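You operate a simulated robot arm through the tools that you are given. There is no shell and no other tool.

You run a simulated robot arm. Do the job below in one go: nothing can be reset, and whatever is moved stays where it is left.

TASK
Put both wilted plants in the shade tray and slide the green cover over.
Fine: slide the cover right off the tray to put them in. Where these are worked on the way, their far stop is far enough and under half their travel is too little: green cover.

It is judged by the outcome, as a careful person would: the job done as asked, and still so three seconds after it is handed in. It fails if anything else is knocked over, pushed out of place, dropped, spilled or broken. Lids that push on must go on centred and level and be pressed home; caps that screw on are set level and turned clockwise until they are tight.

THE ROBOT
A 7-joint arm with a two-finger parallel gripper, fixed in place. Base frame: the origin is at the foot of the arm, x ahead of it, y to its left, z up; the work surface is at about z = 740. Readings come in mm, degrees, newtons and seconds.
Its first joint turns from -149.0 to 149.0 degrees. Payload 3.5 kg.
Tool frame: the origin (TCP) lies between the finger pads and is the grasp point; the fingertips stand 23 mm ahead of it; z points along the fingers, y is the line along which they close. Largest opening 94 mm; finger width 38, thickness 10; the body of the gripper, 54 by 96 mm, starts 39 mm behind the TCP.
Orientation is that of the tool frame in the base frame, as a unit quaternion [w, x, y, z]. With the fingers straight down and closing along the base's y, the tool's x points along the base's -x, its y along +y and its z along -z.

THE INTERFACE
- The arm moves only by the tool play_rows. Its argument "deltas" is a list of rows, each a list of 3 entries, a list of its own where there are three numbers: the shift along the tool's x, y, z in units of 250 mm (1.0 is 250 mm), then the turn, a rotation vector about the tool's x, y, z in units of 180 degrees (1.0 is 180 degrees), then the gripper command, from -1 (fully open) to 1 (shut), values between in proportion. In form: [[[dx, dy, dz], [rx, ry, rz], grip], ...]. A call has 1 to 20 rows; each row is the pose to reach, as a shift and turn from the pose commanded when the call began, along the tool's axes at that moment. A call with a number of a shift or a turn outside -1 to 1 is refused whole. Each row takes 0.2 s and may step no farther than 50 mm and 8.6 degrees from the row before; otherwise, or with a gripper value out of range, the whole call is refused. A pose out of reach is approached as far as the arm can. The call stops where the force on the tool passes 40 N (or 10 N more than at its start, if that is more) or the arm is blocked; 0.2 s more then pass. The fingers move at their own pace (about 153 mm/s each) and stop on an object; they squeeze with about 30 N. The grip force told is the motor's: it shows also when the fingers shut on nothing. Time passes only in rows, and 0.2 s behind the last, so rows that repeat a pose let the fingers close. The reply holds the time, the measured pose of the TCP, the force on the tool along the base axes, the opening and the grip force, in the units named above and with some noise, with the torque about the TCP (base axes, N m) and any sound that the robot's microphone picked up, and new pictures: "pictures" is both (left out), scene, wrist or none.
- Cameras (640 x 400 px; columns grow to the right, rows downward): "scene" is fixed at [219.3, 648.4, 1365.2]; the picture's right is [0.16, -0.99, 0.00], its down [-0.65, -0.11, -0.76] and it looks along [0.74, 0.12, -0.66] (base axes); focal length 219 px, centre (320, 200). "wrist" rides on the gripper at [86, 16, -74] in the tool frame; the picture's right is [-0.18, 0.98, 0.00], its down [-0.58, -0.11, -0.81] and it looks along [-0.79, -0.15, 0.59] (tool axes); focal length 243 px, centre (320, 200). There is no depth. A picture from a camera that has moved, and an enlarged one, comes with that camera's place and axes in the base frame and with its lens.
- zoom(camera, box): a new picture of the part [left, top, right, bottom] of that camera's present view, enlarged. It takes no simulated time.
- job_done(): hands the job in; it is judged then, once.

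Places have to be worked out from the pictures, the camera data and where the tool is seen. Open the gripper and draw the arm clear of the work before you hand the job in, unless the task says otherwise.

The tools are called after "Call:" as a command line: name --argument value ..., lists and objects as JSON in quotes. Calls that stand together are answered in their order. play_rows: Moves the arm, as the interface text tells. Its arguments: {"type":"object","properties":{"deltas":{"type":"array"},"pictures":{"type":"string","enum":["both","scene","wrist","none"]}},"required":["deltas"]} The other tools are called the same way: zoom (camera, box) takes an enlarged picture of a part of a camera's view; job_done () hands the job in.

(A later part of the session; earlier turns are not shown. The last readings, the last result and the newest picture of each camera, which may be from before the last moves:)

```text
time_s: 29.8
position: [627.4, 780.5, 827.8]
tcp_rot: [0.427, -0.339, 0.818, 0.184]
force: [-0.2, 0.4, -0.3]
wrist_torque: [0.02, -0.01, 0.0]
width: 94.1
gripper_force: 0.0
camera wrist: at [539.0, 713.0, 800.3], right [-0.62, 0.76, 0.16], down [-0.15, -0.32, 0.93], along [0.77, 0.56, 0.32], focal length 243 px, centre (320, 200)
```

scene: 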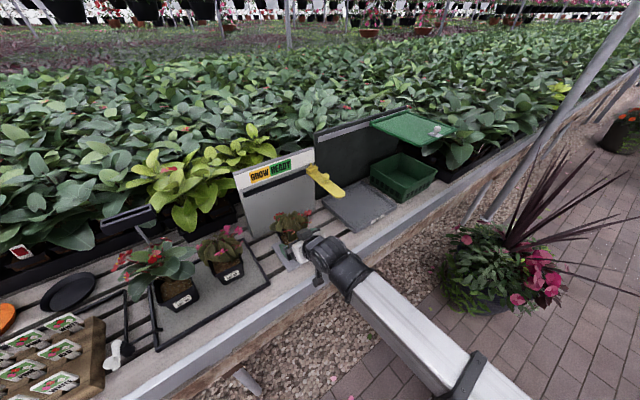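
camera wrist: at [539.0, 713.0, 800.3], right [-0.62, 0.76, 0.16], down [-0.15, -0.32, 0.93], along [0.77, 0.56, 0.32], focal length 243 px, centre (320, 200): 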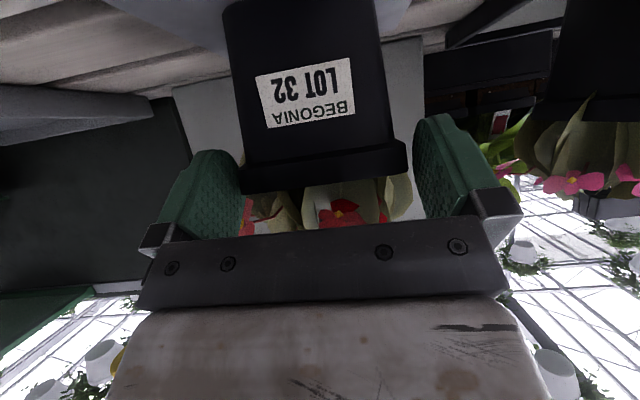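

Call:
zoom --camera "wrist" --box '[180, 80, 480, 250]'

Call:
zoom --camera "scene" --box '[260, 195, 350, 275]'

```text
2.13 times, centred on (330, 165) of wrist
camera zoom: at [539.0, 713.0, 800.3], right [-0.62, 0.76, 0.16], down [-0.15, -0.32, 0.93], along [0.77, 0.56, 0.32], focal length 518 px, centre (299, 275)
```

zoom: 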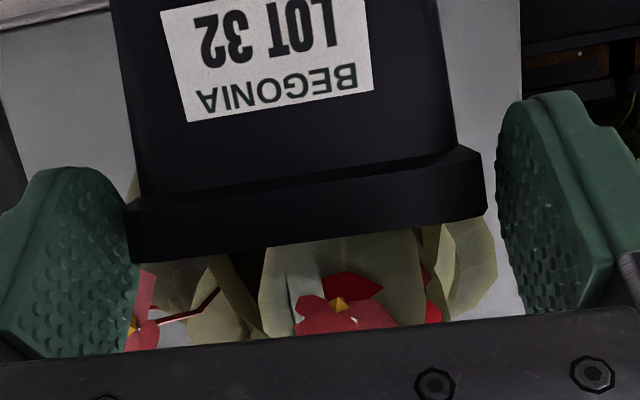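

```text
5.00 times, centred on (305, 235) of scene
camera zoom: at [219.3, 648.4, 1365.2], right [0.16, -0.99, 0.0], down [-0.65, -0.11, -0.76], along [0.74, 0.12, -0.66], focal length 1097 px, centre (395, 25)
```

zoom: 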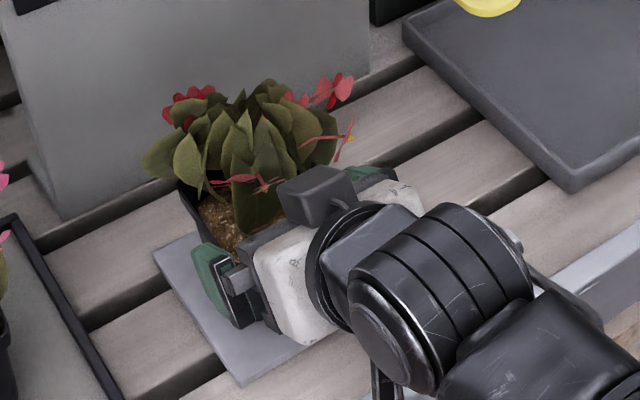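

Centring is within 1 mm and about 8 mm of clearance remains on each side. I'll advance the last 26 mm and close.

Call:
play_rows --deltas '[[[0.001, 0, 0.02], [0, 0, 0], -1], [[0.003, 0, 0.05], [0, 0, 0], -1], [[0.005, 0, 0.08], [0, 0, 0], -1], [[0.006, -0.001, 0.104], [0, 0, 0], -1]]'

```text
time_s: 30.8
position: [642.3, 794.2, 811.0]
tcp_rot: [0.427, -0.338, 0.818, 0.183]
force: [0.1, 0.0, 0.0]
wrist_torque: [0.04, 0.0, 0.01]
width: 94.0
gripper_force: 0.1
camera wrist: at [553.8, 727.6, 783.8], right [-0.62, 0.76, 0.16], down [-0.15, -0.32, 0.94], along [0.77, 0.56, 0.32], focal length 243 px, centre (320, 200)
```

scene: 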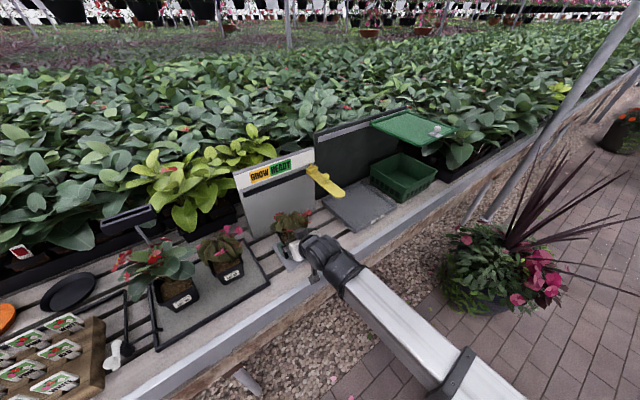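
wrist: 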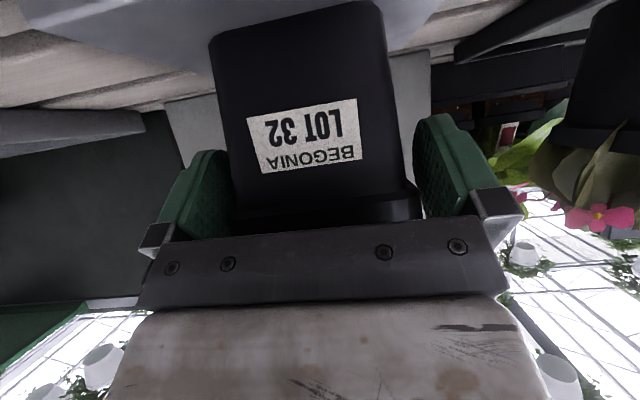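

No contact force yet and the pot sits between the pads. I'll close the fingers gently.

Call:
play_rows --deltas '[[[0, 0, 0], [0, 0, 0], -0.8], [[0, 0, 0], [0, 0, 0], -0.65], [[0, 0, 0], [0, 0, 0], -0.4], [[0, 0, 0], [0, 0, 0], 0.2], [[0, 0, 0], [0, 0, 0], 1], [[0, 0, 0], [0, 0, 0], 1]]'

```text
time_s: 32.2
position: [642.4, 795.7, 811.2]
tcp_rot: [0.427, -0.338, 0.819, 0.182]
force: [-0.6, -0.4, -0.3]
wrist_torque: [-0.01, -0.02, -0.03]
width: 83.8
gripper_force: 29.9
camera wrist: at [553.6, 727.5, 784.0], right [-0.62, 0.76, 0.16], down [-0.15, -0.32, 0.94], along [0.77, 0.56, 0.32], focal length 243 px, centre (320, 200)
```

scene: 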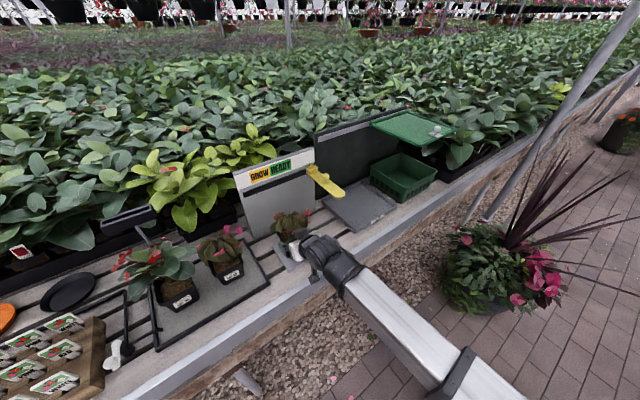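
wrist: 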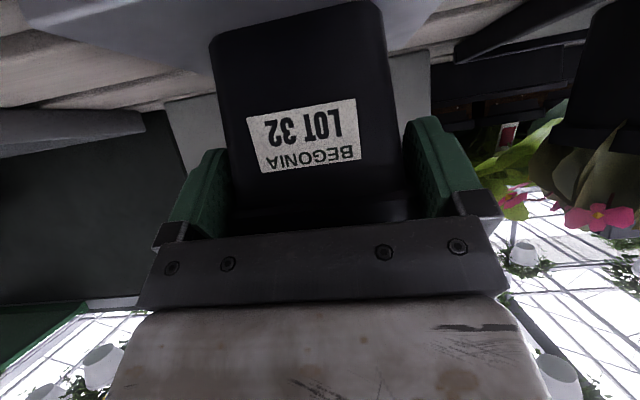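

The pot is gripped at 84 mm with 30 N. I'll lift straight up slowly, about 60 mm.

Call:
play_rows --deltas '[[[-0.008, 0, -0.0055], [0, 0, 0], 1], [[-0.025, 0, -0.017], [0, 0, 0], 1], [[-0.05, 0.001, -0.034], [0, 0, 0], 1], [[-0.08, 0.001, -0.055], [0, 0, 0], 1], [[-0.12, 0.002, -0.082], [0, 0, 0], 1], [[-0.16, 0.002, -0.11], [0, 0, 0], 1], [[-0.198, 0.003, -0.136], [0, 0, 0], 1], [[-0.198, 0.003, -0.136], [0, 0, 0], 1]]'

```text
time_s: 34.0
position: [641.7, 795.4, 871.7]
tcp_rot: [0.427, -0.339, 0.818, 0.184]
force: [0.5, -0.9, -2.2]
wrist_torque: [-0.06, 0.05, 0.02]
width: 83.8
gripper_force: 29.9
camera wrist: at [553.7, 727.3, 844.3], right [-0.62, 0.76, 0.16], down [-0.15, -0.32, 0.94], along [0.77, 0.56, 0.31], focal length 243 px, centre (320, 200)
```

scene: 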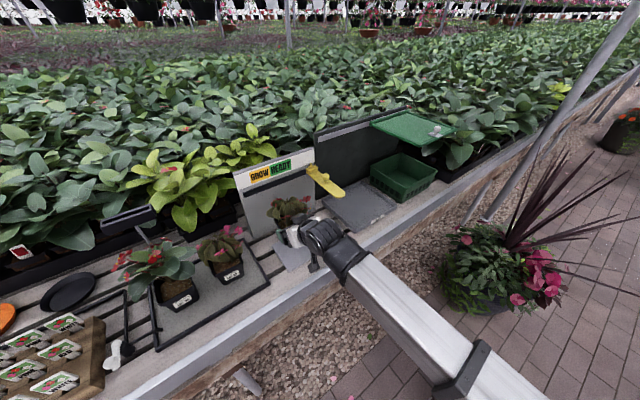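
wrist: 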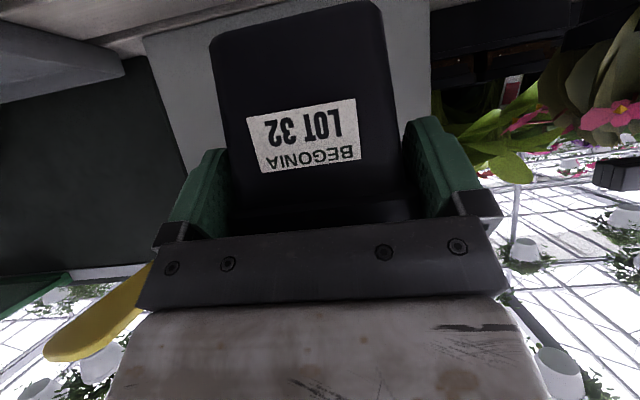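

The plant came up level (about 2 N weight). A yellow pointer sits at about (716,658,950), so I'll retract from the bench and lower before travelling right, passing in front of and below it.

Call:
play_rows --deltas '[[[0.02, 0, -0.02], [0, 0, 0], 1], [[0.06, 0, -0.055], [0, 0, 0], 1], [[0.12, 0, -0.105], [0, 0, 0], 1], [[0.18, 0, -0.155], [0, 0, 0], 1], [[0.24, 0, -0.205], [0, 0, 0], 1], [[0.29, -0.02, -0.25], [0, 0, 0], 1], [[0.316, -0.06, -0.27], [0, 0, 0], 1], [[0.316, -0.12, -0.27], [0, 0, 0], 1], [[0.316, -0.19, -0.27], [0, 0, 0], 1], [[0.316, -0.27, -0.27], [0, 0, 0], 1], [[0.316, -0.35, -0.27], [0, 0, 0], 1], [[0.316, -0.43, -0.27], [0, 0, 0], 1], [[0.316, -0.5, -0.27], [0, 0, 0], 1], [[0.316, -0.54, -0.27], [0, 0, 0], 1]]'

```text
time_s: 37.0
position: [669.3, 627.4, 842.6]
tcp_rot: [0.427, -0.339, 0.818, 0.185]
force: [-0.1, 0.3, -2.7]
wrist_torque: [-0.02, -0.01, -0.01]
width: 83.5
gripper_force: 29.9
camera wrist: at [579.7, 561.3, 816.1], right [-0.62, 0.76, 0.16], down [-0.15, -0.32, 0.94], along [0.77, 0.56, 0.32], focal length 243 px, centre (320, 200)
```

scene: 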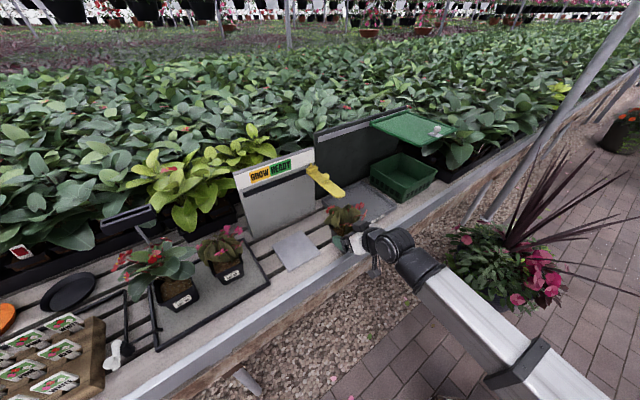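
wrist: 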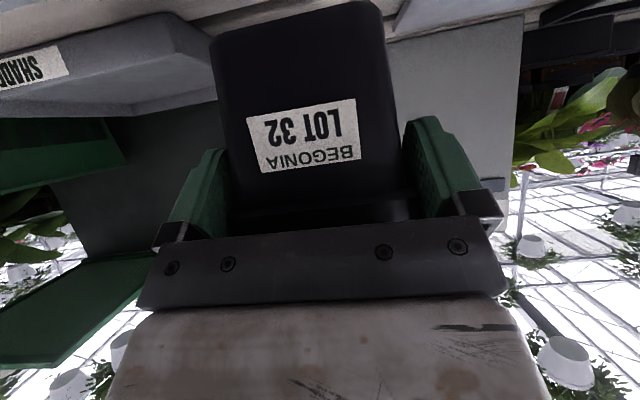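

Travelling well. I continue right another 240 mm to align with the right half of the tray.

Call:
play_rows --deltas '[[[0, -0.03, 0], [0, 0, 0], 1], [[0, -0.09, 0], [0, 0, 0], 1], [[0, -0.17, 0], [0, 0, 0], 1], [[0, -0.25, 0], [0, 0, 0], 1], [[0, -0.33, 0], [0, 0, 0], 1], [[0, -0.41, 0], [0, 0, 0], 1], [[0, -0.49, 0], [0, 0, 0], 1], [[0, -0.57, 0], [0, 0, 0], 1], [[0, -0.65, 0], [0, 0, 0], 1], [[0, -0.73, 0], [0, 0, 0], 1], [[0, -0.81, 0], [0, 0, 0], 1], [[0, -0.88, 0], [0, 0, 0], 1], [[0, -0.94, 0], [0, 0, 0], 1], [[0, -0.965, 0], [0, 0, 0], 1]]'

```text
time_s: 40.0
position: [839.3, 458.9, 841.0]
tcp_rot: [0.428, -0.338, 0.818, 0.184]
force: [-0.3, -0.2, -2.5]
wrist_torque: [-0.03, 0.07, 0.0]
width: 83.7
gripper_force: 30.1
camera wrist: at [750.7, 392.0, 813.2], right [-0.62, 0.76, 0.16], down [-0.15, -0.32, 0.94], along [0.77, 0.56, 0.32], focal length 243 px, centre (320, 200)
```

scene: 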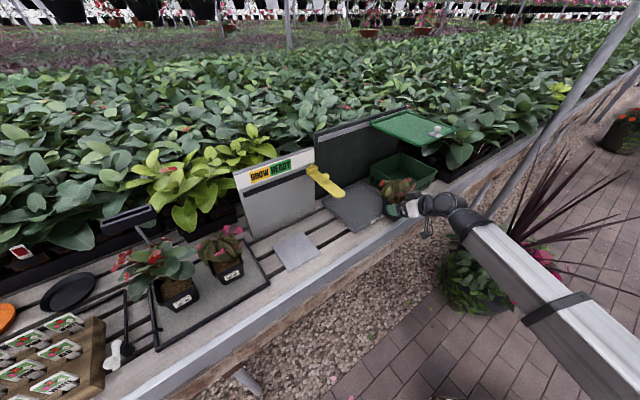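
wrist: 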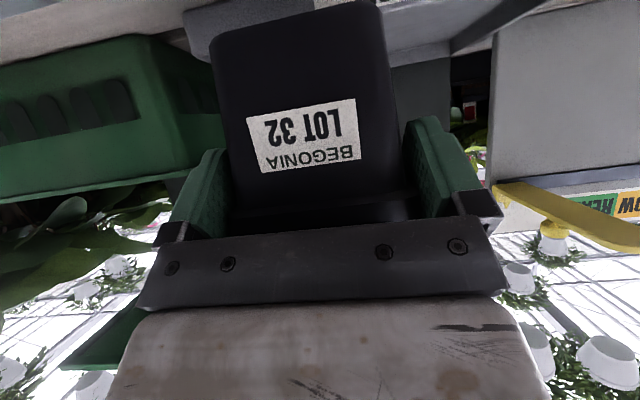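

LOT 32 is at t≈269 in front of the tray's right half. I'll move it out over the tray at this height (base about 20 mm above the tray rim).

Call:
play_rows --deltas '[[[-0.012, 0, 0.018], [0, 0, 0], 1], [[-0.04, 0.001, 0.06], [0, 0, 0], 1], [[-0.08, 0.002, 0.12], [0, 0, 0], 1], [[-0.13, 0.003, 0.19], [0, 0, 0], 1], [[-0.18, 0.005, 0.26], [0, 0, 0], 1], [[-0.22, 0.006, 0.32], [0, 0, 0], 1], [[-0.26, 0.008, 0.38], [0, 0, 0], 1], [[-0.29, 0.009, 0.425], [0, 0, 0], 1], [[-0.31, 0.009, 0.451], [0, 0, 0], 1], [[-0.31, 0.009, 0.451], [0, 0, 0], 1]]'

Call:
zoom --camera "scene" --box '[310, 140, 450, 240]'

```text
time_s: 42.2
position: [933.5, 557.4, 840.9]
tcp_rot: [0.428, -0.339, 0.818, 0.184]
force: [-1.1, -0.1, -3.5]
wrist_torque: [-0.03, 0.03, -0.01]
width: 83.7
gripper_force: 30.7
camera wrist: at [845.2, 490.9, 813.2], right [-0.62, 0.76, 0.16], down [-0.15, -0.32, 0.94], along [0.77, 0.56, 0.32], focal length 243 px, centre (320, 200)
```

scene: 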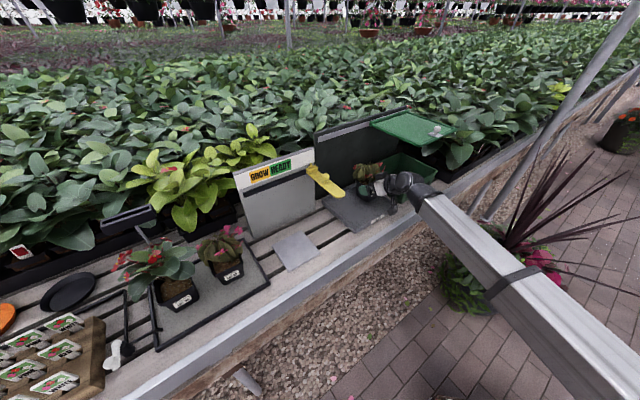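
wrist: 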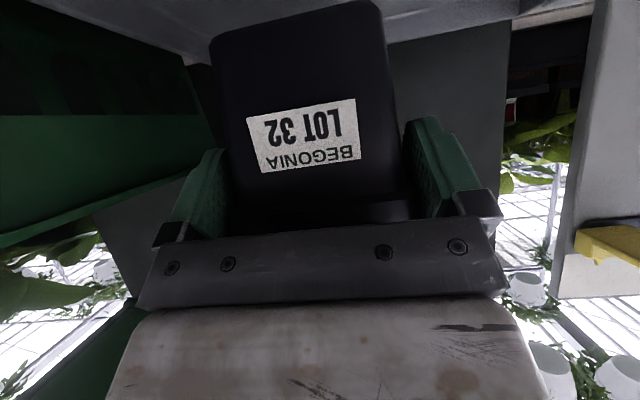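

```text
4.00 times, centred on (380, 190) of scene
camera zoom: at [219.3, 648.4, 1365.2], right [0.16, -0.99, 0.0], down [-0.65, -0.11, -0.76], along [0.74, 0.12, -0.66], focal length 878 px, centre (80, 240)
```

zoom: 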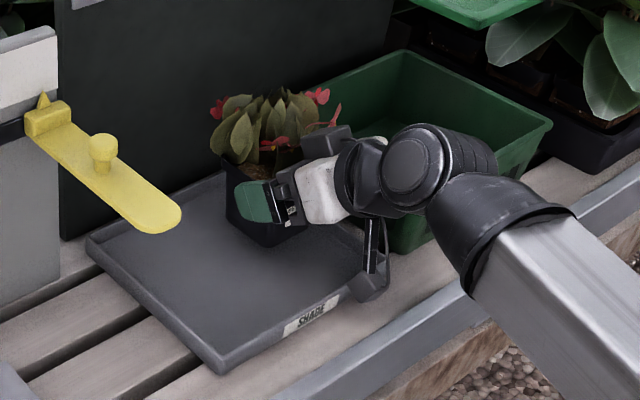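

The pot hovers over the tray's back right. To keep the camera housing clear of the tray's front rim I'll pull back 15 mm, then lower most of the way.

Call:
play_rows --deltas '[[[0.015, 0, -0.02], [0, 0, 0], 1], [[0.034, 0, -0.05], [0, 0, 0], 1], [[0.05, 0, -0.04], [0, 0, 0], 1], [[0.075, 0, -0.022], [0, 0, 0], 1], [[0.1, 0, -0.005], [0, 0, 0], 1], [[0.118, 0, 0.008], [0, 0, 0], 1], [[0.126, 0, 0.0135], [0, 0, 0], 1], [[0.126, 0, 0.0135], [0, 0, 0], 1]]'

Call:
zoom --camera "scene" --box '[310, 140, 450, 240]'

```text
time_s: 44.0
position: [922.8, 547.2, 813.4]
tcp_rot: [0.428, -0.338, 0.818, 0.183]
force: [0.3, -0.3, -2.7]
wrist_torque: [-0.04, 0.04, 0.01]
width: 83.7
gripper_force: 30.1
camera wrist: at [834.1, 480.0, 785.2], right [-0.62, 0.76, 0.16], down [-0.15, -0.32, 0.94], along [0.77, 0.56, 0.32], focal length 243 px, centre (320, 200)
```

scene: 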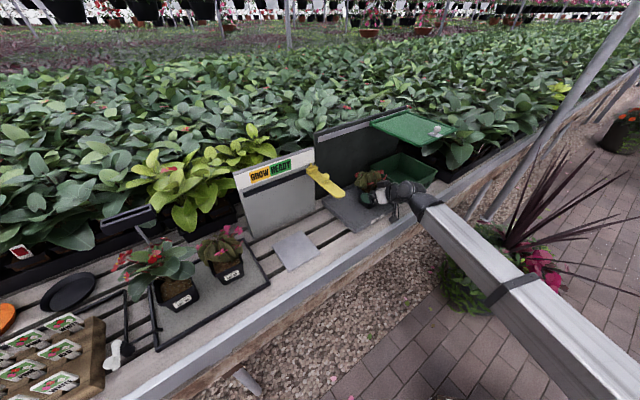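
wrist: 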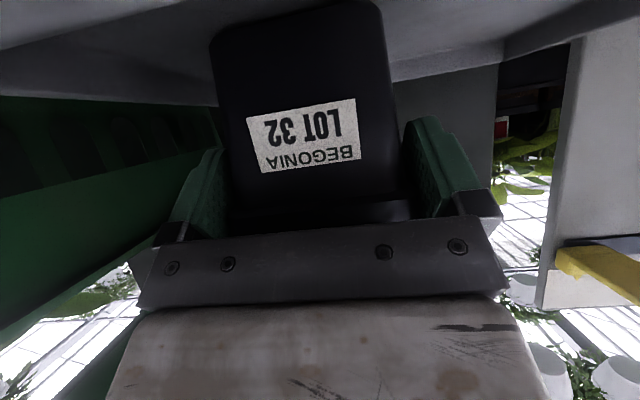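

```text
4.00 times, centred on (380, 190) of scene
camera zoom: at [219.3, 648.4, 1365.2], right [0.16, -0.99, 0.0], down [-0.65, -0.11, -0.76], along [0.74, 0.12, -0.66], focal length 878 px, centre (80, 240)
```

zoom: 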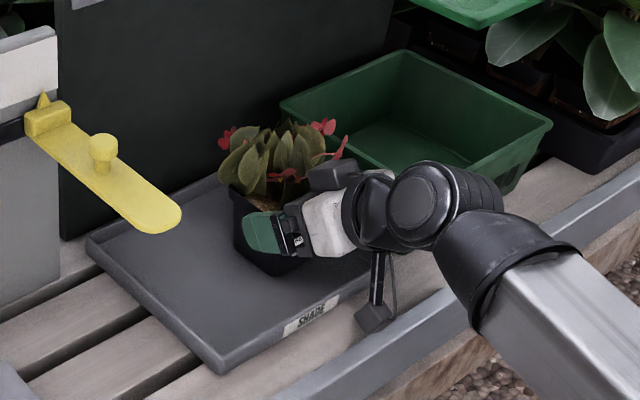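

Not yet in contact (force still −2.7 N). I'll lower in 2 mm steps and watch for the weight coming off.

Call:
play_rows --deltas '[[[0.0066, 0, 0.0045], [0, 0, 0], 1], [[0.0132, 0, 0.009], [0, 0, 0], 1], [[0.0132, 0, 0.009], [0, 0, 0], 1]]' --pictures "none"

Call:
play_rows --deltas '[[[0.0033, 0, 0.00225], [0, 0, 0], 1], [[0.0066, 0, 0.0045], [0, 0, 0], 1], [[0.0066, 0, 0.0045], [0, 0, 0], 1]]' --pictures "none"

```text
time_s: 44.8
position: [923.8, 547.6, 809.3]
tcp_rot: [0.428, -0.338, 0.817, 0.184]
force: [0.1, -0.2, 5.0]
wrist_torque: [0.02, 0.28, 0.03]
width: 83.9
gripper_force: 30.2
```

```text
time_s: 45.6
position: [921.8, 547.4, 808.3]
tcp_rot: [0.428, -0.338, 0.818, 0.183]
force: [1.8, 0.7, 19.7]
wrist_torque: [0.01, 0.18, -0.18]
width: 83.9
gripper_force: 30.5
```

The pot has touched down on the tray floor. I'll relieve the pressure, open the fingers and look.

Call:
play_rows --deltas '[[[-0.004, 0, -0.003], [0, 0, 0], 1], [[-0.004, 0, -0.003], [0, 0, 0], 0], [[-0.004, 0, -0.003], [0, 0, 0], -0.7], [[-0.004, 0, -0.003], [0, 0, 0], -0.9], [[-0.004, 0, -0.003], [0, 0, 0], -1], [[-0.004, 0, -0.003], [0, 0, 0], -1]]'

Call:
zoom --camera "scene" --box '[310, 140, 450, 240]'

```text
time_s: 47.0
position: [922.6, 547.7, 807.2]
tcp_rot: [0.427, -0.339, 0.818, 0.184]
force: [0.2, -0.6, 0.5]
wrist_torque: [-0.05, 0.0, -0.01]
width: 94.0
gripper_force: 0.0
camera wrist: at [834.2, 479.9, 780.6], right [-0.62, 0.76, 0.16], down [-0.15, -0.32, 0.94], along [0.77, 0.56, 0.32], focal length 243 px, centre (320, 200)
```

scene: 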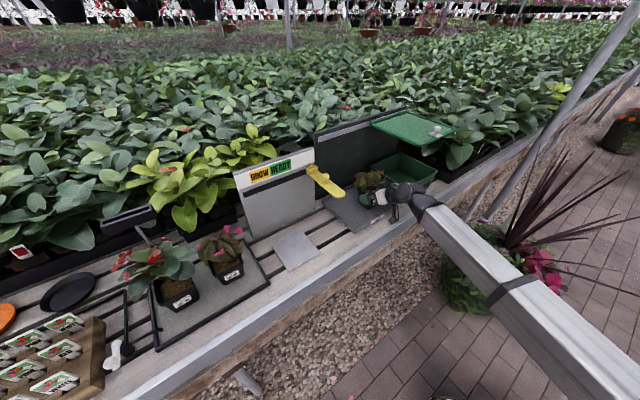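
wrist: 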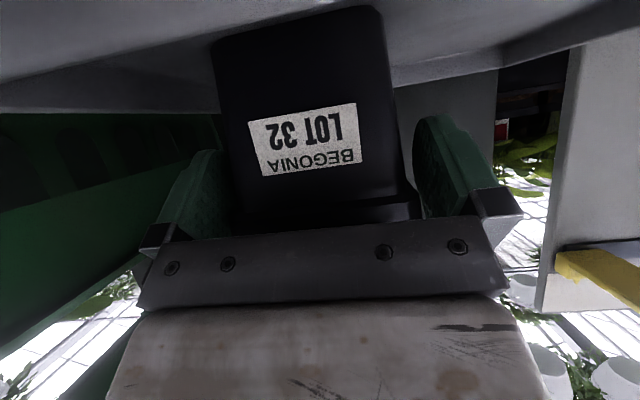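

```text
4.00 times, centred on (380, 190) of scene
camera zoom: at [219.3, 648.4, 1365.2], right [0.16, -0.99, 0.0], down [-0.65, -0.11, -0.76], along [0.74, 0.12, -0.66], focal length 878 px, centre (80, 240)
```

zoom: 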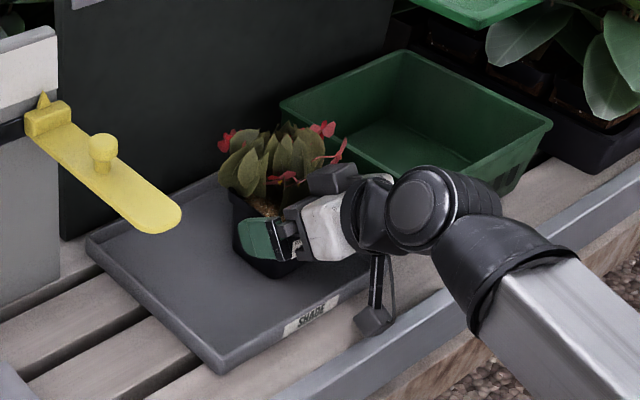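

The pot stands on the tray, released. I'll withdraw back along the tool axis.

Call:
play_rows --deltas '[[[0, 0, -0.02], [0, 0, 0], -1], [[0, 0, -0.06], [0, 0, 0], -1], [[0, 0, -0.12], [0, 0, 0], -1], [[0, 0, -0.19], [0, 0, 0], -1], [[0, 0, -0.27], [0, 0, 0], -1], [[0, 0, -0.35], [0, 0, 0], -1], [[0, 0, -0.43], [0, 0, 0], -1], [[0, 0, -0.5], [0, 0, 0], -1], [[0, 0, -0.54], [0, 0, 0], -1]]'

Call:
zoom --camera "scene" --box '[310, 140, 450, 240]'

```text
time_s: 49.0
position: [845.1, 467.2, 885.2]
tcp_rot: [0.427, -0.338, 0.818, 0.183]
force: [-0.8, 0.5, 0.0]
wrist_torque: [0.0, 0.02, 0.0]
width: 93.9
gripper_force: 0.1
camera wrist: at [755.8, 399.8, 857.3], right [-0.62, 0.76, 0.16], down [-0.15, -0.32, 0.94], along [0.77, 0.56, 0.31], focal length 243 px, centre (320, 200)
```

scene: 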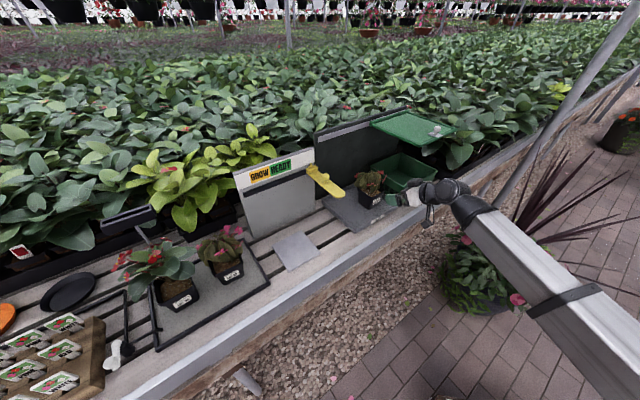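
wrist: 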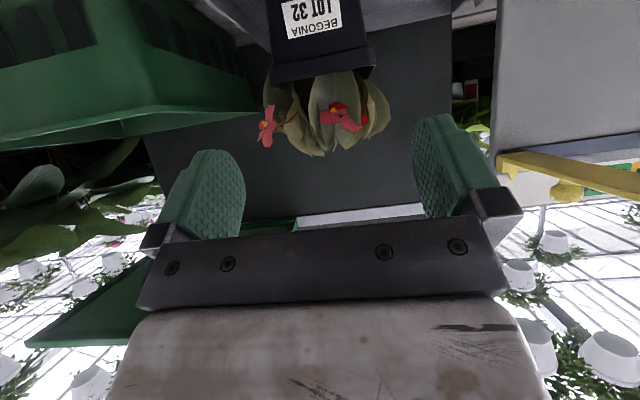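

```text
4.00 times, centred on (380, 190) of scene
camera zoom: at [219.3, 648.4, 1365.2], right [0.16, -0.99, 0.0], down [-0.65, -0.11, -0.76], along [0.74, 0.12, -0.66], focal length 878 px, centre (80, 240)
```

zoom: 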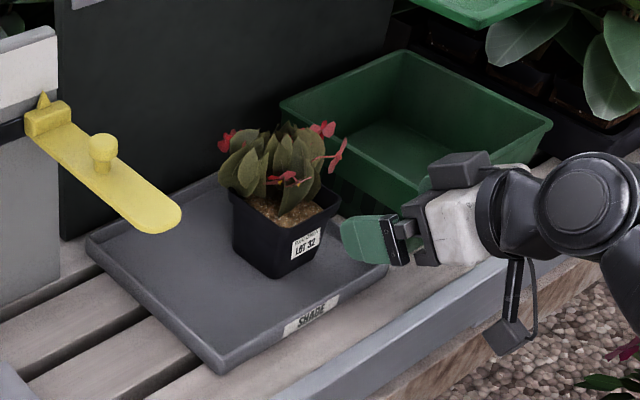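

LOT 32 stands upright in the tray's right half, leaving room on the left. Now I sweep left at this height, in front of the yellow pointer, towards LOT 33.

Call:
play_rows --deltas '[[[0.02, 0.01, -0.03], [0, 0, 0], -1], [[0.05, 0.05, -0.075], [0, 0, 0], -1], [[0.087, 0.12, -0.126], [0, 0, 0], -1], [[0.087, 0.22, -0.126], [0, 0, 0], -1], [[0.087, 0.34, -0.126], [0, 0, 0], -1], [[0.087, 0.46, -0.126], [0, 0, 0], -1], [[0.087, 0.58, -0.126], [0, 0, 0], -1], [[0.087, 0.7, -0.126], [0, 0, 0], -1], [[0.087, 0.82, -0.126], [0, 0, 0], -1], [[0.087, 0.92, -0.126], [0, 0, 0], -1], [[0.087, 0.98, -0.126], [0, 0, 0], -1], [[0.087, 1.0, -0.126], [0, 0, 0], -1]]' --pictures "scene"

Call:
play_rows --deltas '[[[0, 0.02, 0], [0, 0, 0], -1], [[0, 0.08, 0], [0, 0, 0], -1], [[0, 0.18, 0], [0, 0, 0], -1], [[0, 0.3, 0], [0, 0, 0], -1], [[0, 0.42, 0], [0, 0, 0], -1], [[0, 0.54, 0], [0, 0, 0], -1], [[0, 0.66, 0], [0, 0, 0], -1], [[0, 0.78, 0], [0, 0, 0], -1], [[0, 0.89, 0], [0, 0, 0], -1], [[0, 0.96, 0], [0, 0, 0], -1], [[0, 1.0, 0], [0, 0, 0], -1]]'

```text
time_s: 51.6
position: [639.2, 617.4, 888.0]
tcp_rot: [0.428, -0.338, 0.818, 0.183]
force: [0.1, 0.7, 0.3]
wrist_torque: [0.02, -0.01, 0.02]
width: 94.0
gripper_force: 0.0
```

scene: 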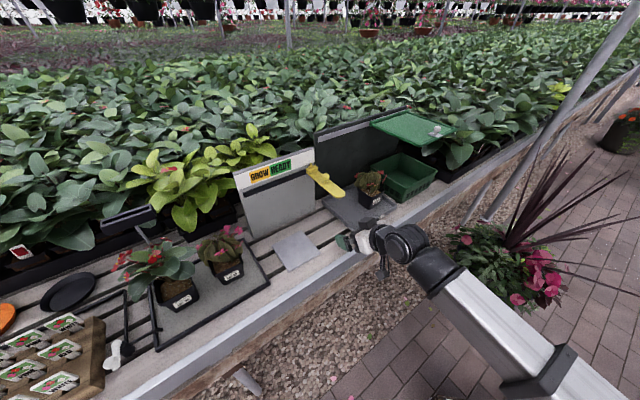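

```text
time_s: 54.0
position: [462.7, 791.8, 891.5]
tcp_rot: [0.428, -0.339, 0.818, 0.184]
force: [1.1, -0.2, -0.2]
wrist_torque: [0.03, -0.01, 0.0]
width: 93.9
gripper_force: 0.0
camera wrist: at [374.1, 724.5, 863.3], right [-0.62, 0.76, 0.16], down [-0.15, -0.32, 0.94], along [0.77, 0.56, 0.32], focal length 243 px, centre (320, 200)
```

scene: 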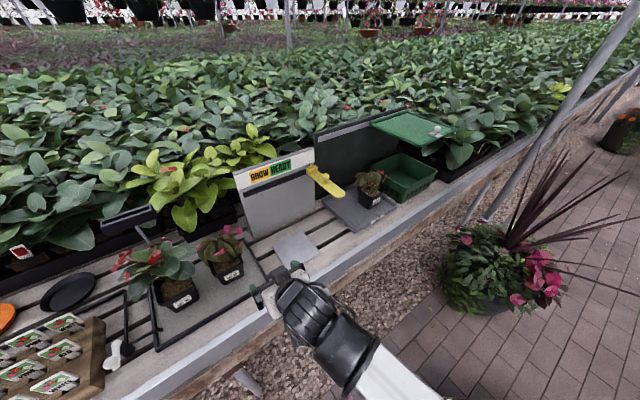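
wrist: 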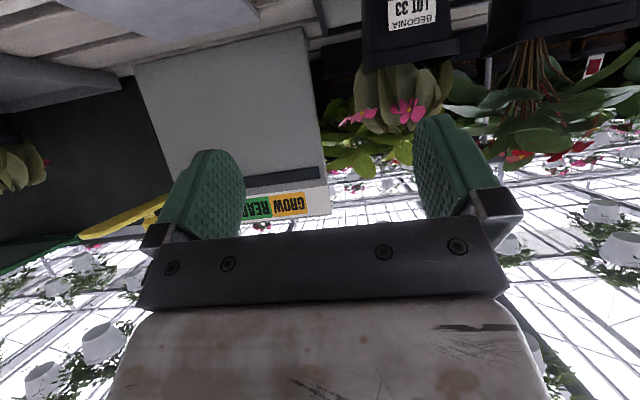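

LOT 33 comes into view and may be slightly yawed. I'll shift another 80 mm left and 30 mm nearer to measure it square on.

Call:
play_rows --deltas '[[[-0.008, 0.04, 0.012], [0, 0, 0], -1], [[-0.02, 0.1, 0.03], [0, 0, 0], -1], [[-0.035, 0.18, 0.057], [0, 0, 0], -1], [[-0.05, 0.25, 0.08], [0, 0, 0], -1], [[-0.06, 0.3, 0.095], [0, 0, 0], -1], [[-0.065, 0.32, 0.102], [0, 0, 0], -1]]'

Call:
zoom --camera "wrist" --box '[220, 0, 540, 200]'

Call:
zoom --camera "scene" --box '[140, 210, 280, 310]'

```text
time_s: 55.4
position: [426.2, 870.3, 890.0]
tcp_rot: [0.428, -0.339, 0.818, 0.184]
force: [-0.3, 0.3, -0.1]
wrist_torque: [-0.02, 0.0, 0.02]
width: 93.9
gripper_force: 0.0
camera wrist: at [337.8, 802.4, 862.0], right [-0.62, 0.76, 0.16], down [-0.15, -0.32, 0.94], along [0.77, 0.56, 0.32], focal length 243 px, centre (320, 200)
```

scene: 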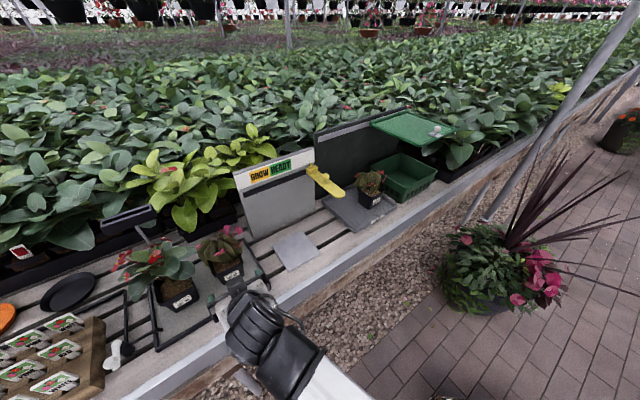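
wrist: 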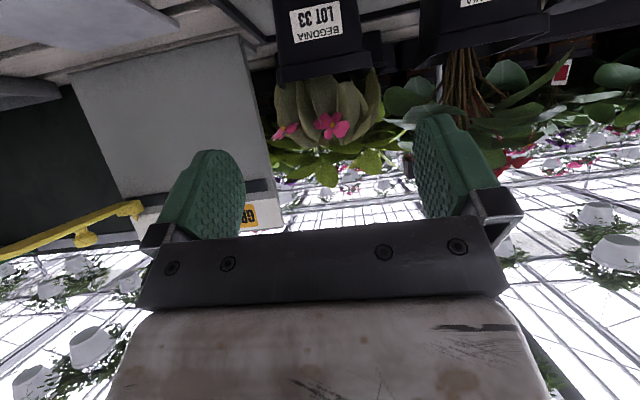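

```text
2.00 times, centred on (380, 100) of wrist
camera zoom: at [337.8, 802.4, 862.0], right [-0.62, 0.76, 0.16], down [-0.15, -0.32, 0.94], along [0.77, 0.56, 0.32], focal length 485 px, centre (200, 400)
```

zoom: 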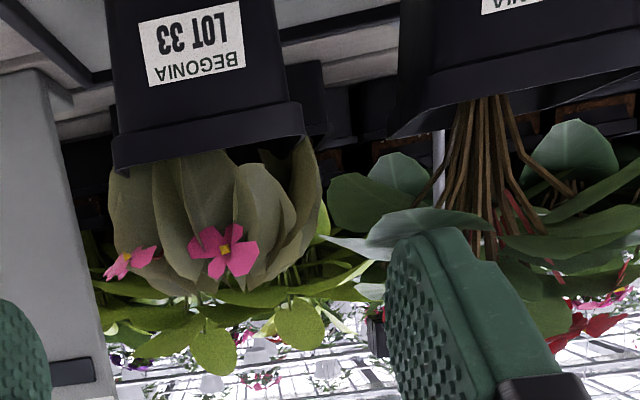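

```text
4.00 times, centred on (210, 260) of scene
camera zoom: at [219.3, 648.4, 1365.2], right [0.16, -0.99, 0.0], down [-0.65, -0.11, -0.76], along [0.74, 0.12, -0.66], focal length 878 px, centre (760, -40)
```

zoom: 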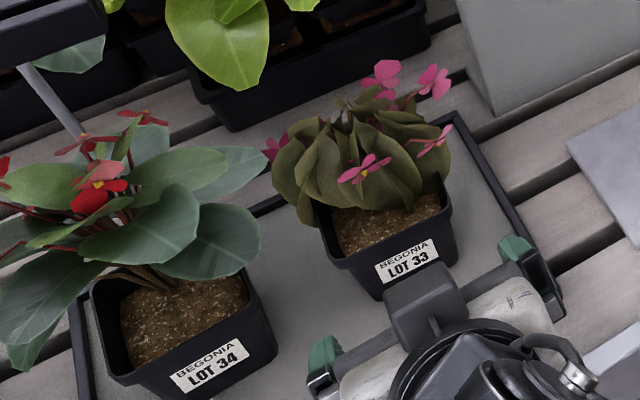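

LOT 33's front rim centre is near (510,953,829), about 84 mm wide and yawed roughly −5° from the bench line. I'll match that yaw and move to a pre-grasp about 85 mm short to verify lateral centring.

Call:
play_rows --deltas '[[[-0.006, 0, 0.03], [0.003, 0, 0.002], -1], [[-0.02, 0, 0.1], [0.007, 0, 0.005], -1], [[-0.035, 0, 0.18], [0.012, 0, 0.008], -1], [[-0.05, 0, 0.25], [0.017, 0, 0.012], -1], [[-0.06, 0, 0.29], [0.022, 0, 0.015], -1], [[-0.062, 0, 0.308], [0.022, 0, 0.0151], -1], [[-0.062, 0, 0.308], [0.022, 0, 0.0151], -1]]'

Call:
zoom --camera "wrist" --box '[180, 0, 500, 200]'

Call:
zoom --camera "scene" --box '[140, 210, 280, 310]'

```text
time_s: 57.0
position: [476.7, 921.1, 859.5]
tcp_rot: [0.435, -0.304, 0.831, 0.166]
force: [0.3, -0.2, 0.6]
wrist_torque: [-0.02, 0.01, 0.01]
width: 93.7
gripper_force: 0.2
camera wrist: at [383.4, 861.6, 831.3], right [-0.56, 0.81, 0.16], down [-0.18, -0.31, 0.94], along [0.81, 0.49, 0.31], focal length 243 px, centre (320, 200)
```

scene: 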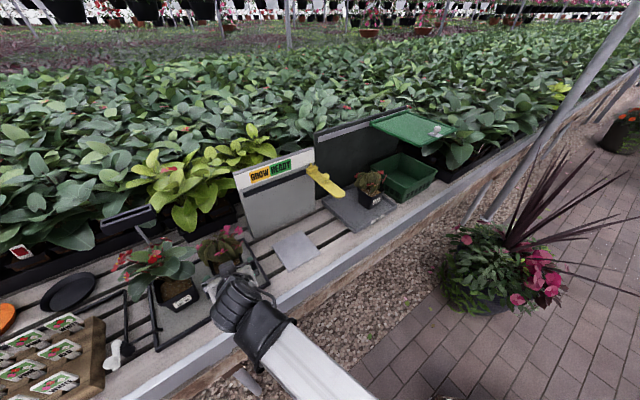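
wrist: 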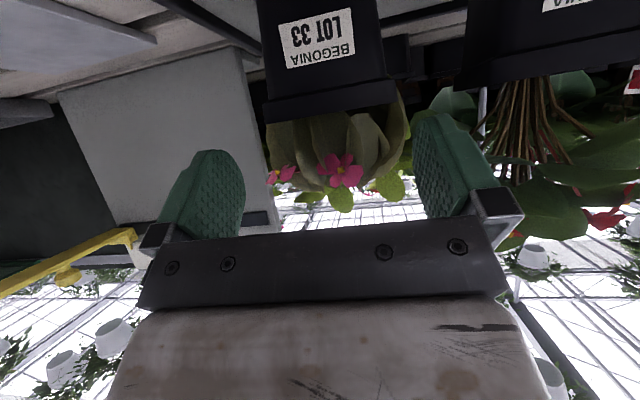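

```text
2.00 times, centred on (340, 100) of wrist
camera zoom: at [383.4, 861.6, 831.3], right [-0.56, 0.81, 0.16], down [-0.18, -0.31, 0.94], along [0.81, 0.49, 0.31], focal length 485 px, centre (280, 400)
```

zoom: 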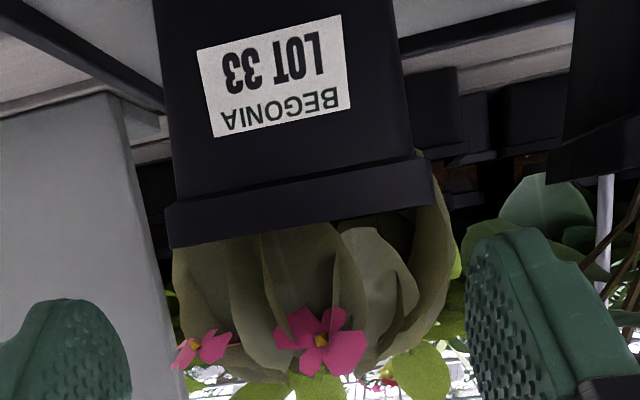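

```text
4.00 times, centred on (210, 260) of scene
camera zoom: at [219.3, 648.4, 1365.2], right [0.16, -0.99, 0.0], down [-0.65, -0.11, -0.76], along [0.74, 0.12, -0.66], focal length 878 px, centre (760, -40)
```

zoom: 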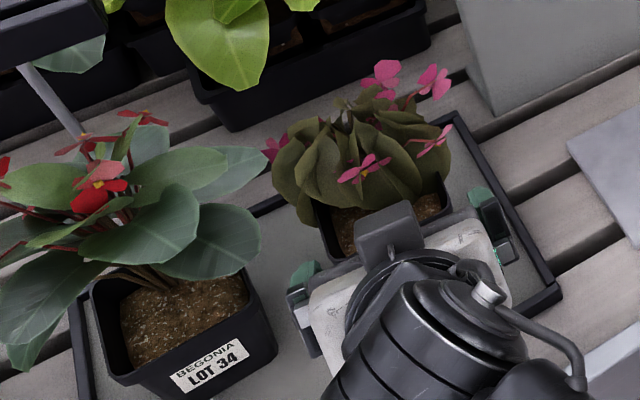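

The yaw now matches, but the pot lies about 5 mm toward tool +y. I'll correct that and advance 50 mm along the approach, then re-check.

Call:
play_rows --deltas '[[[0, 0.01, 0.01], [0, 0, 0], -1], [[0, 0.02, 0.04], [0, 0, 0], -1], [[0, 0.02, 0.08], [0, 0, 0], -1], [[-0.001, 0.02, 0.12], [0, 0, 0], -1], [[-0.002, 0.02, 0.16], [0, 0, 0], -1], [[-0.003, 0.02, 0.19], [0, 0, 0], -1], [[-0.003, 0.02, 0.2], [0, 0, 0], -1]]'

Call:
zoom --camera "wrist" --box '[160, 50, 480, 250]'

Call:
zoom --camera "scene" --box '[140, 210, 280, 310]'

```text
time_s: 58.6
position: [505.9, 953.8, 831.0]
tcp_rot: [0.435, -0.304, 0.831, 0.166]
force: [-0.3, -0.6, 0.0]
wrist_torque: [-0.01, -0.03, 0.03]
width: 94.2
gripper_force: 0.0
camera wrist: at [411.7, 892.9, 803.9], right [-0.56, 0.81, 0.16], down [-0.18, -0.31, 0.94], along [0.81, 0.49, 0.31], focal length 243 px, centre (320, 200)
```

scene: 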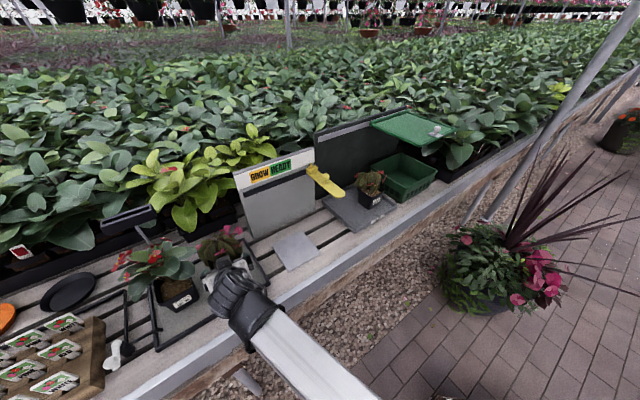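
wrist: 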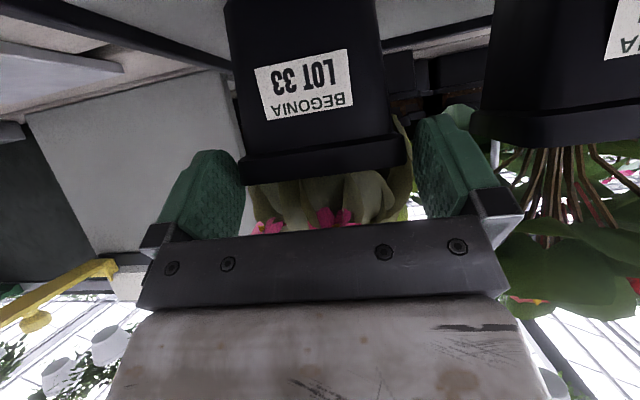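

```text
2.00 times, centred on (320, 150) of wrist
camera zoom: at [411.7, 892.9, 803.9], right [-0.56, 0.81, 0.16], down [-0.18, -0.31, 0.94], along [0.81, 0.49, 0.31], focal length 485 px, centre (320, 300)
```

zoom: 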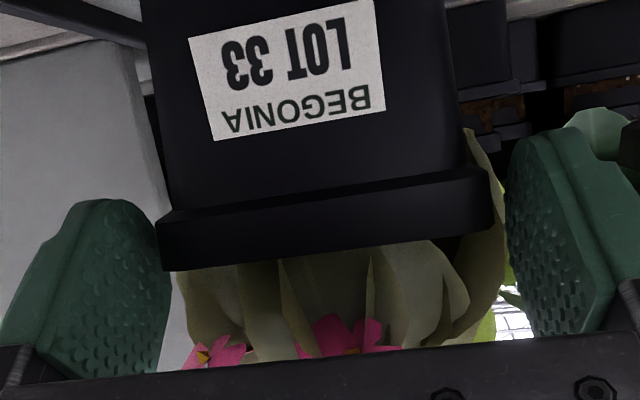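

```text
4.00 times, centred on (210, 260) of scene
camera zoom: at [219.3, 648.4, 1365.2], right [0.16, -0.99, 0.0], down [-0.65, -0.11, -0.76], along [0.74, 0.12, -0.66], focal length 878 px, centre (760, -40)
```

zoom: 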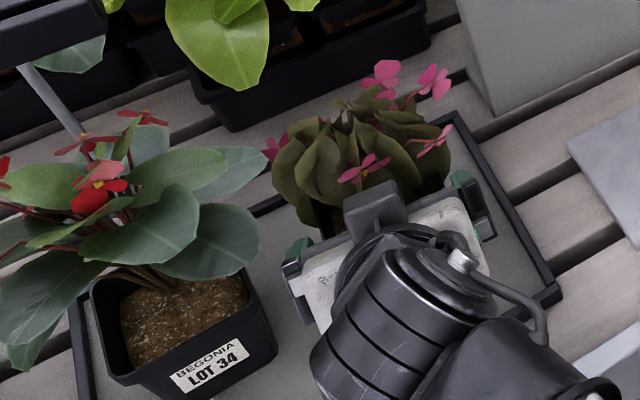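

The same picture geometry as with LOT 32: centred within about 1 mm. I'll advance the final 28 mm, then close gently.

Call:
play_rows --deltas '[[[0.003, -0.001, 0.02], [0, 0, 0], -1], [[0.008, -0.002, 0.05], [0, 0, 0], -1], [[0.014, -0.003, 0.085], [0, 0, 0], -1], [[0.018, -0.003, 0.112], [0, 0, 0], -1], [[0.018, -0.003, 0.112], [0, 0, 0], -1]]'

```text
time_s: 59.8
position: [522.3, 965.5, 811.1]
tcp_rot: [0.435, -0.304, 0.831, 0.165]
force: [-0.3, -0.7, -0.4]
wrist_torque: [0.05, 0.0, 0.01]
width: 94.0
gripper_force: 0.1
camera wrist: at [427.6, 905.6, 784.2], right [-0.56, 0.81, 0.16], down [-0.18, -0.31, 0.94], along [0.81, 0.49, 0.31], focal length 243 px, centre (320, 200)
```

scene: 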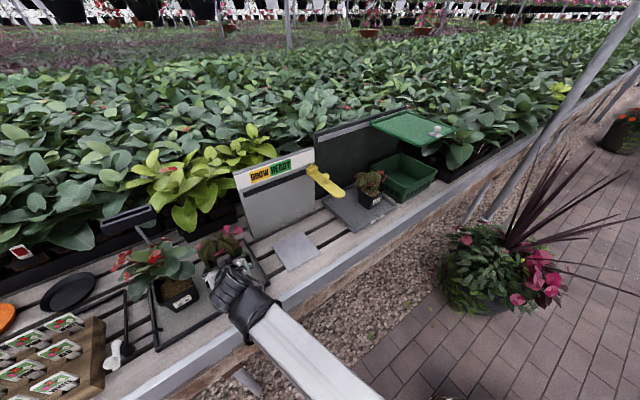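
wrist: 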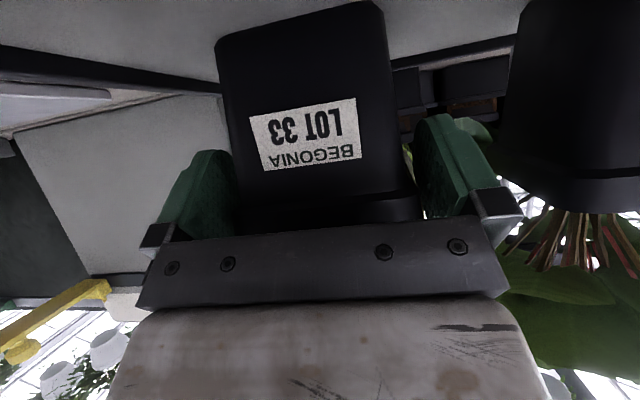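

The label sits in the same place as in the first grasp. Closing.

Call:
play_rows --deltas '[[[0, 0, 0], [0, 0, 0], -0.8], [[0, 0, 0], [0, 0, 0], -0.65], [[0, 0, 0], [0, 0, 0], -0.4], [[0, 0, 0], [0, 0, 0], 0.2], [[0, 0, 0], [0, 0, 0], 1], [[0, 0, 0], [0, 0, 0], 1]]' --pictures "wrist"

Call:
zoom --camera "scene" --box '[140, 210, 280, 310]'

```text
time_s: 61.2
position: [521.0, 964.9, 810.9]
tcp_rot: [0.435, -0.305, 0.831, 0.166]
force: [0.3, 0.2, -0.1]
wrist_torque: [-0.01, -0.04, 0.07]
width: 83.8
gripper_force: 30.3
camera wrist: at [427.5, 905.6, 784.2], right [-0.56, 0.81, 0.16], down [-0.18, -0.31, 0.94], along [0.81, 0.49, 0.31], focal length 243 px, centre (320, 200)
```

wrist: 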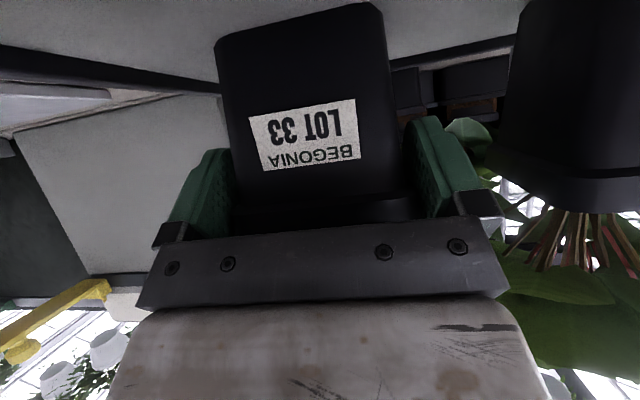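

```text
4.00 times, centred on (210, 260) of scene
camera zoom: at [219.3, 648.4, 1365.2], right [0.16, -0.99, 0.0], down [-0.65, -0.11, -0.76], along [0.74, 0.12, -0.66], focal length 878 px, centre (760, -40)
```

zoom: 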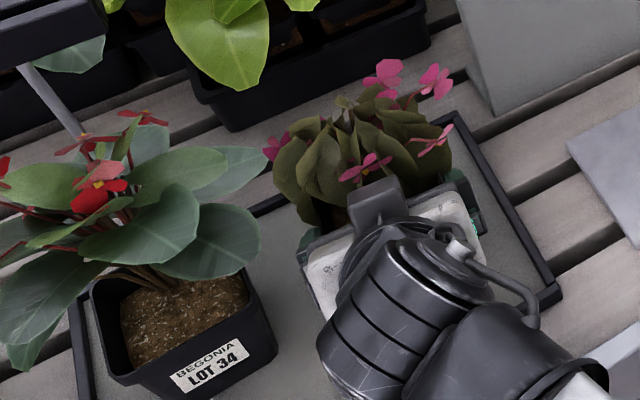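

LOT 33 is gripped at 84 mm and 30 N. I'll lift 30 mm, pull straight back from under LOT 34's leaves, then sweep right while returning the yaw to the bench line.

Call:
play_rows --deltas '[[[-0.012, 0, -0.008], [0, 0, 0], 1], [[-0.04, 0, -0.027], [0, 0, 0], 1], [[-0.075, 0, -0.052], [0, 0, 0], 1], [[-0.099, 0, -0.068], [0, 0, 0], 1], [[-0.099, 0, -0.068], [0, 0, 0], 1]]'

Call:
zoom --camera "scene" --box '[140, 210, 280, 310]'

```text
time_s: 62.4
position: [521.5, 965.3, 841.8]
tcp_rot: [0.434, -0.304, 0.832, 0.165]
force: [0.0, 0.7, -2.1]
wrist_torque: [-0.03, 0.03, -0.02]
width: 84.3
gripper_force: 30.3
camera wrist: at [428.0, 905.2, 814.6], right [-0.56, 0.81, 0.16], down [-0.18, -0.31, 0.94], along [0.81, 0.49, 0.31], focal length 243 px, centre (320, 200)
```

scene: 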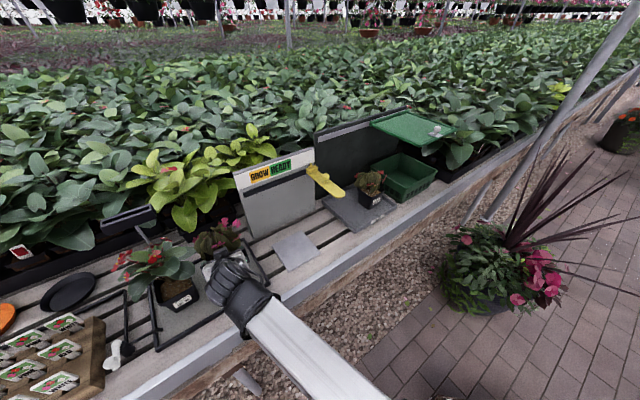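
wrist: 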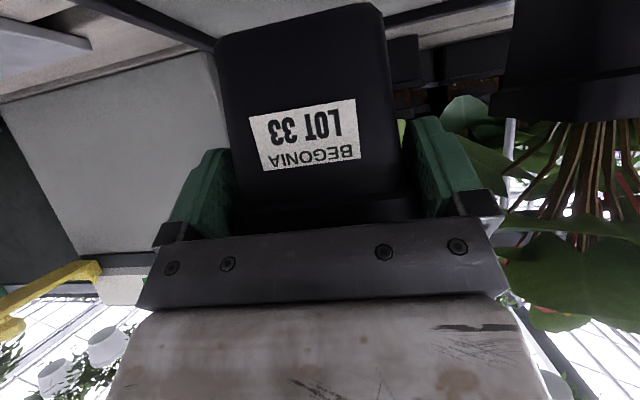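

```text
4.00 times, centred on (210, 260) of scene
camera zoom: at [219.3, 648.4, 1365.2], right [0.16, -0.99, 0.0], down [-0.65, -0.11, -0.76], along [0.74, 0.12, -0.66], focal length 878 px, centre (760, -40)
```

zoom: 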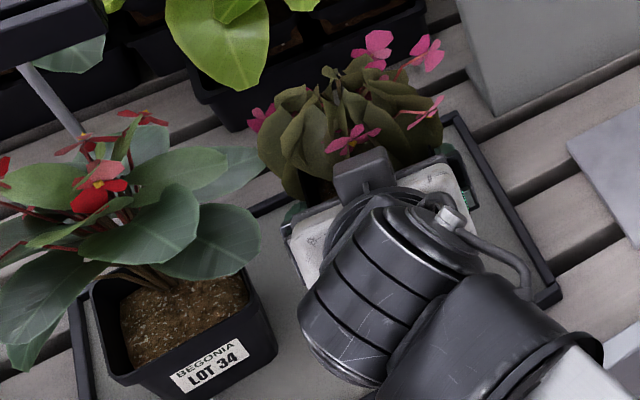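

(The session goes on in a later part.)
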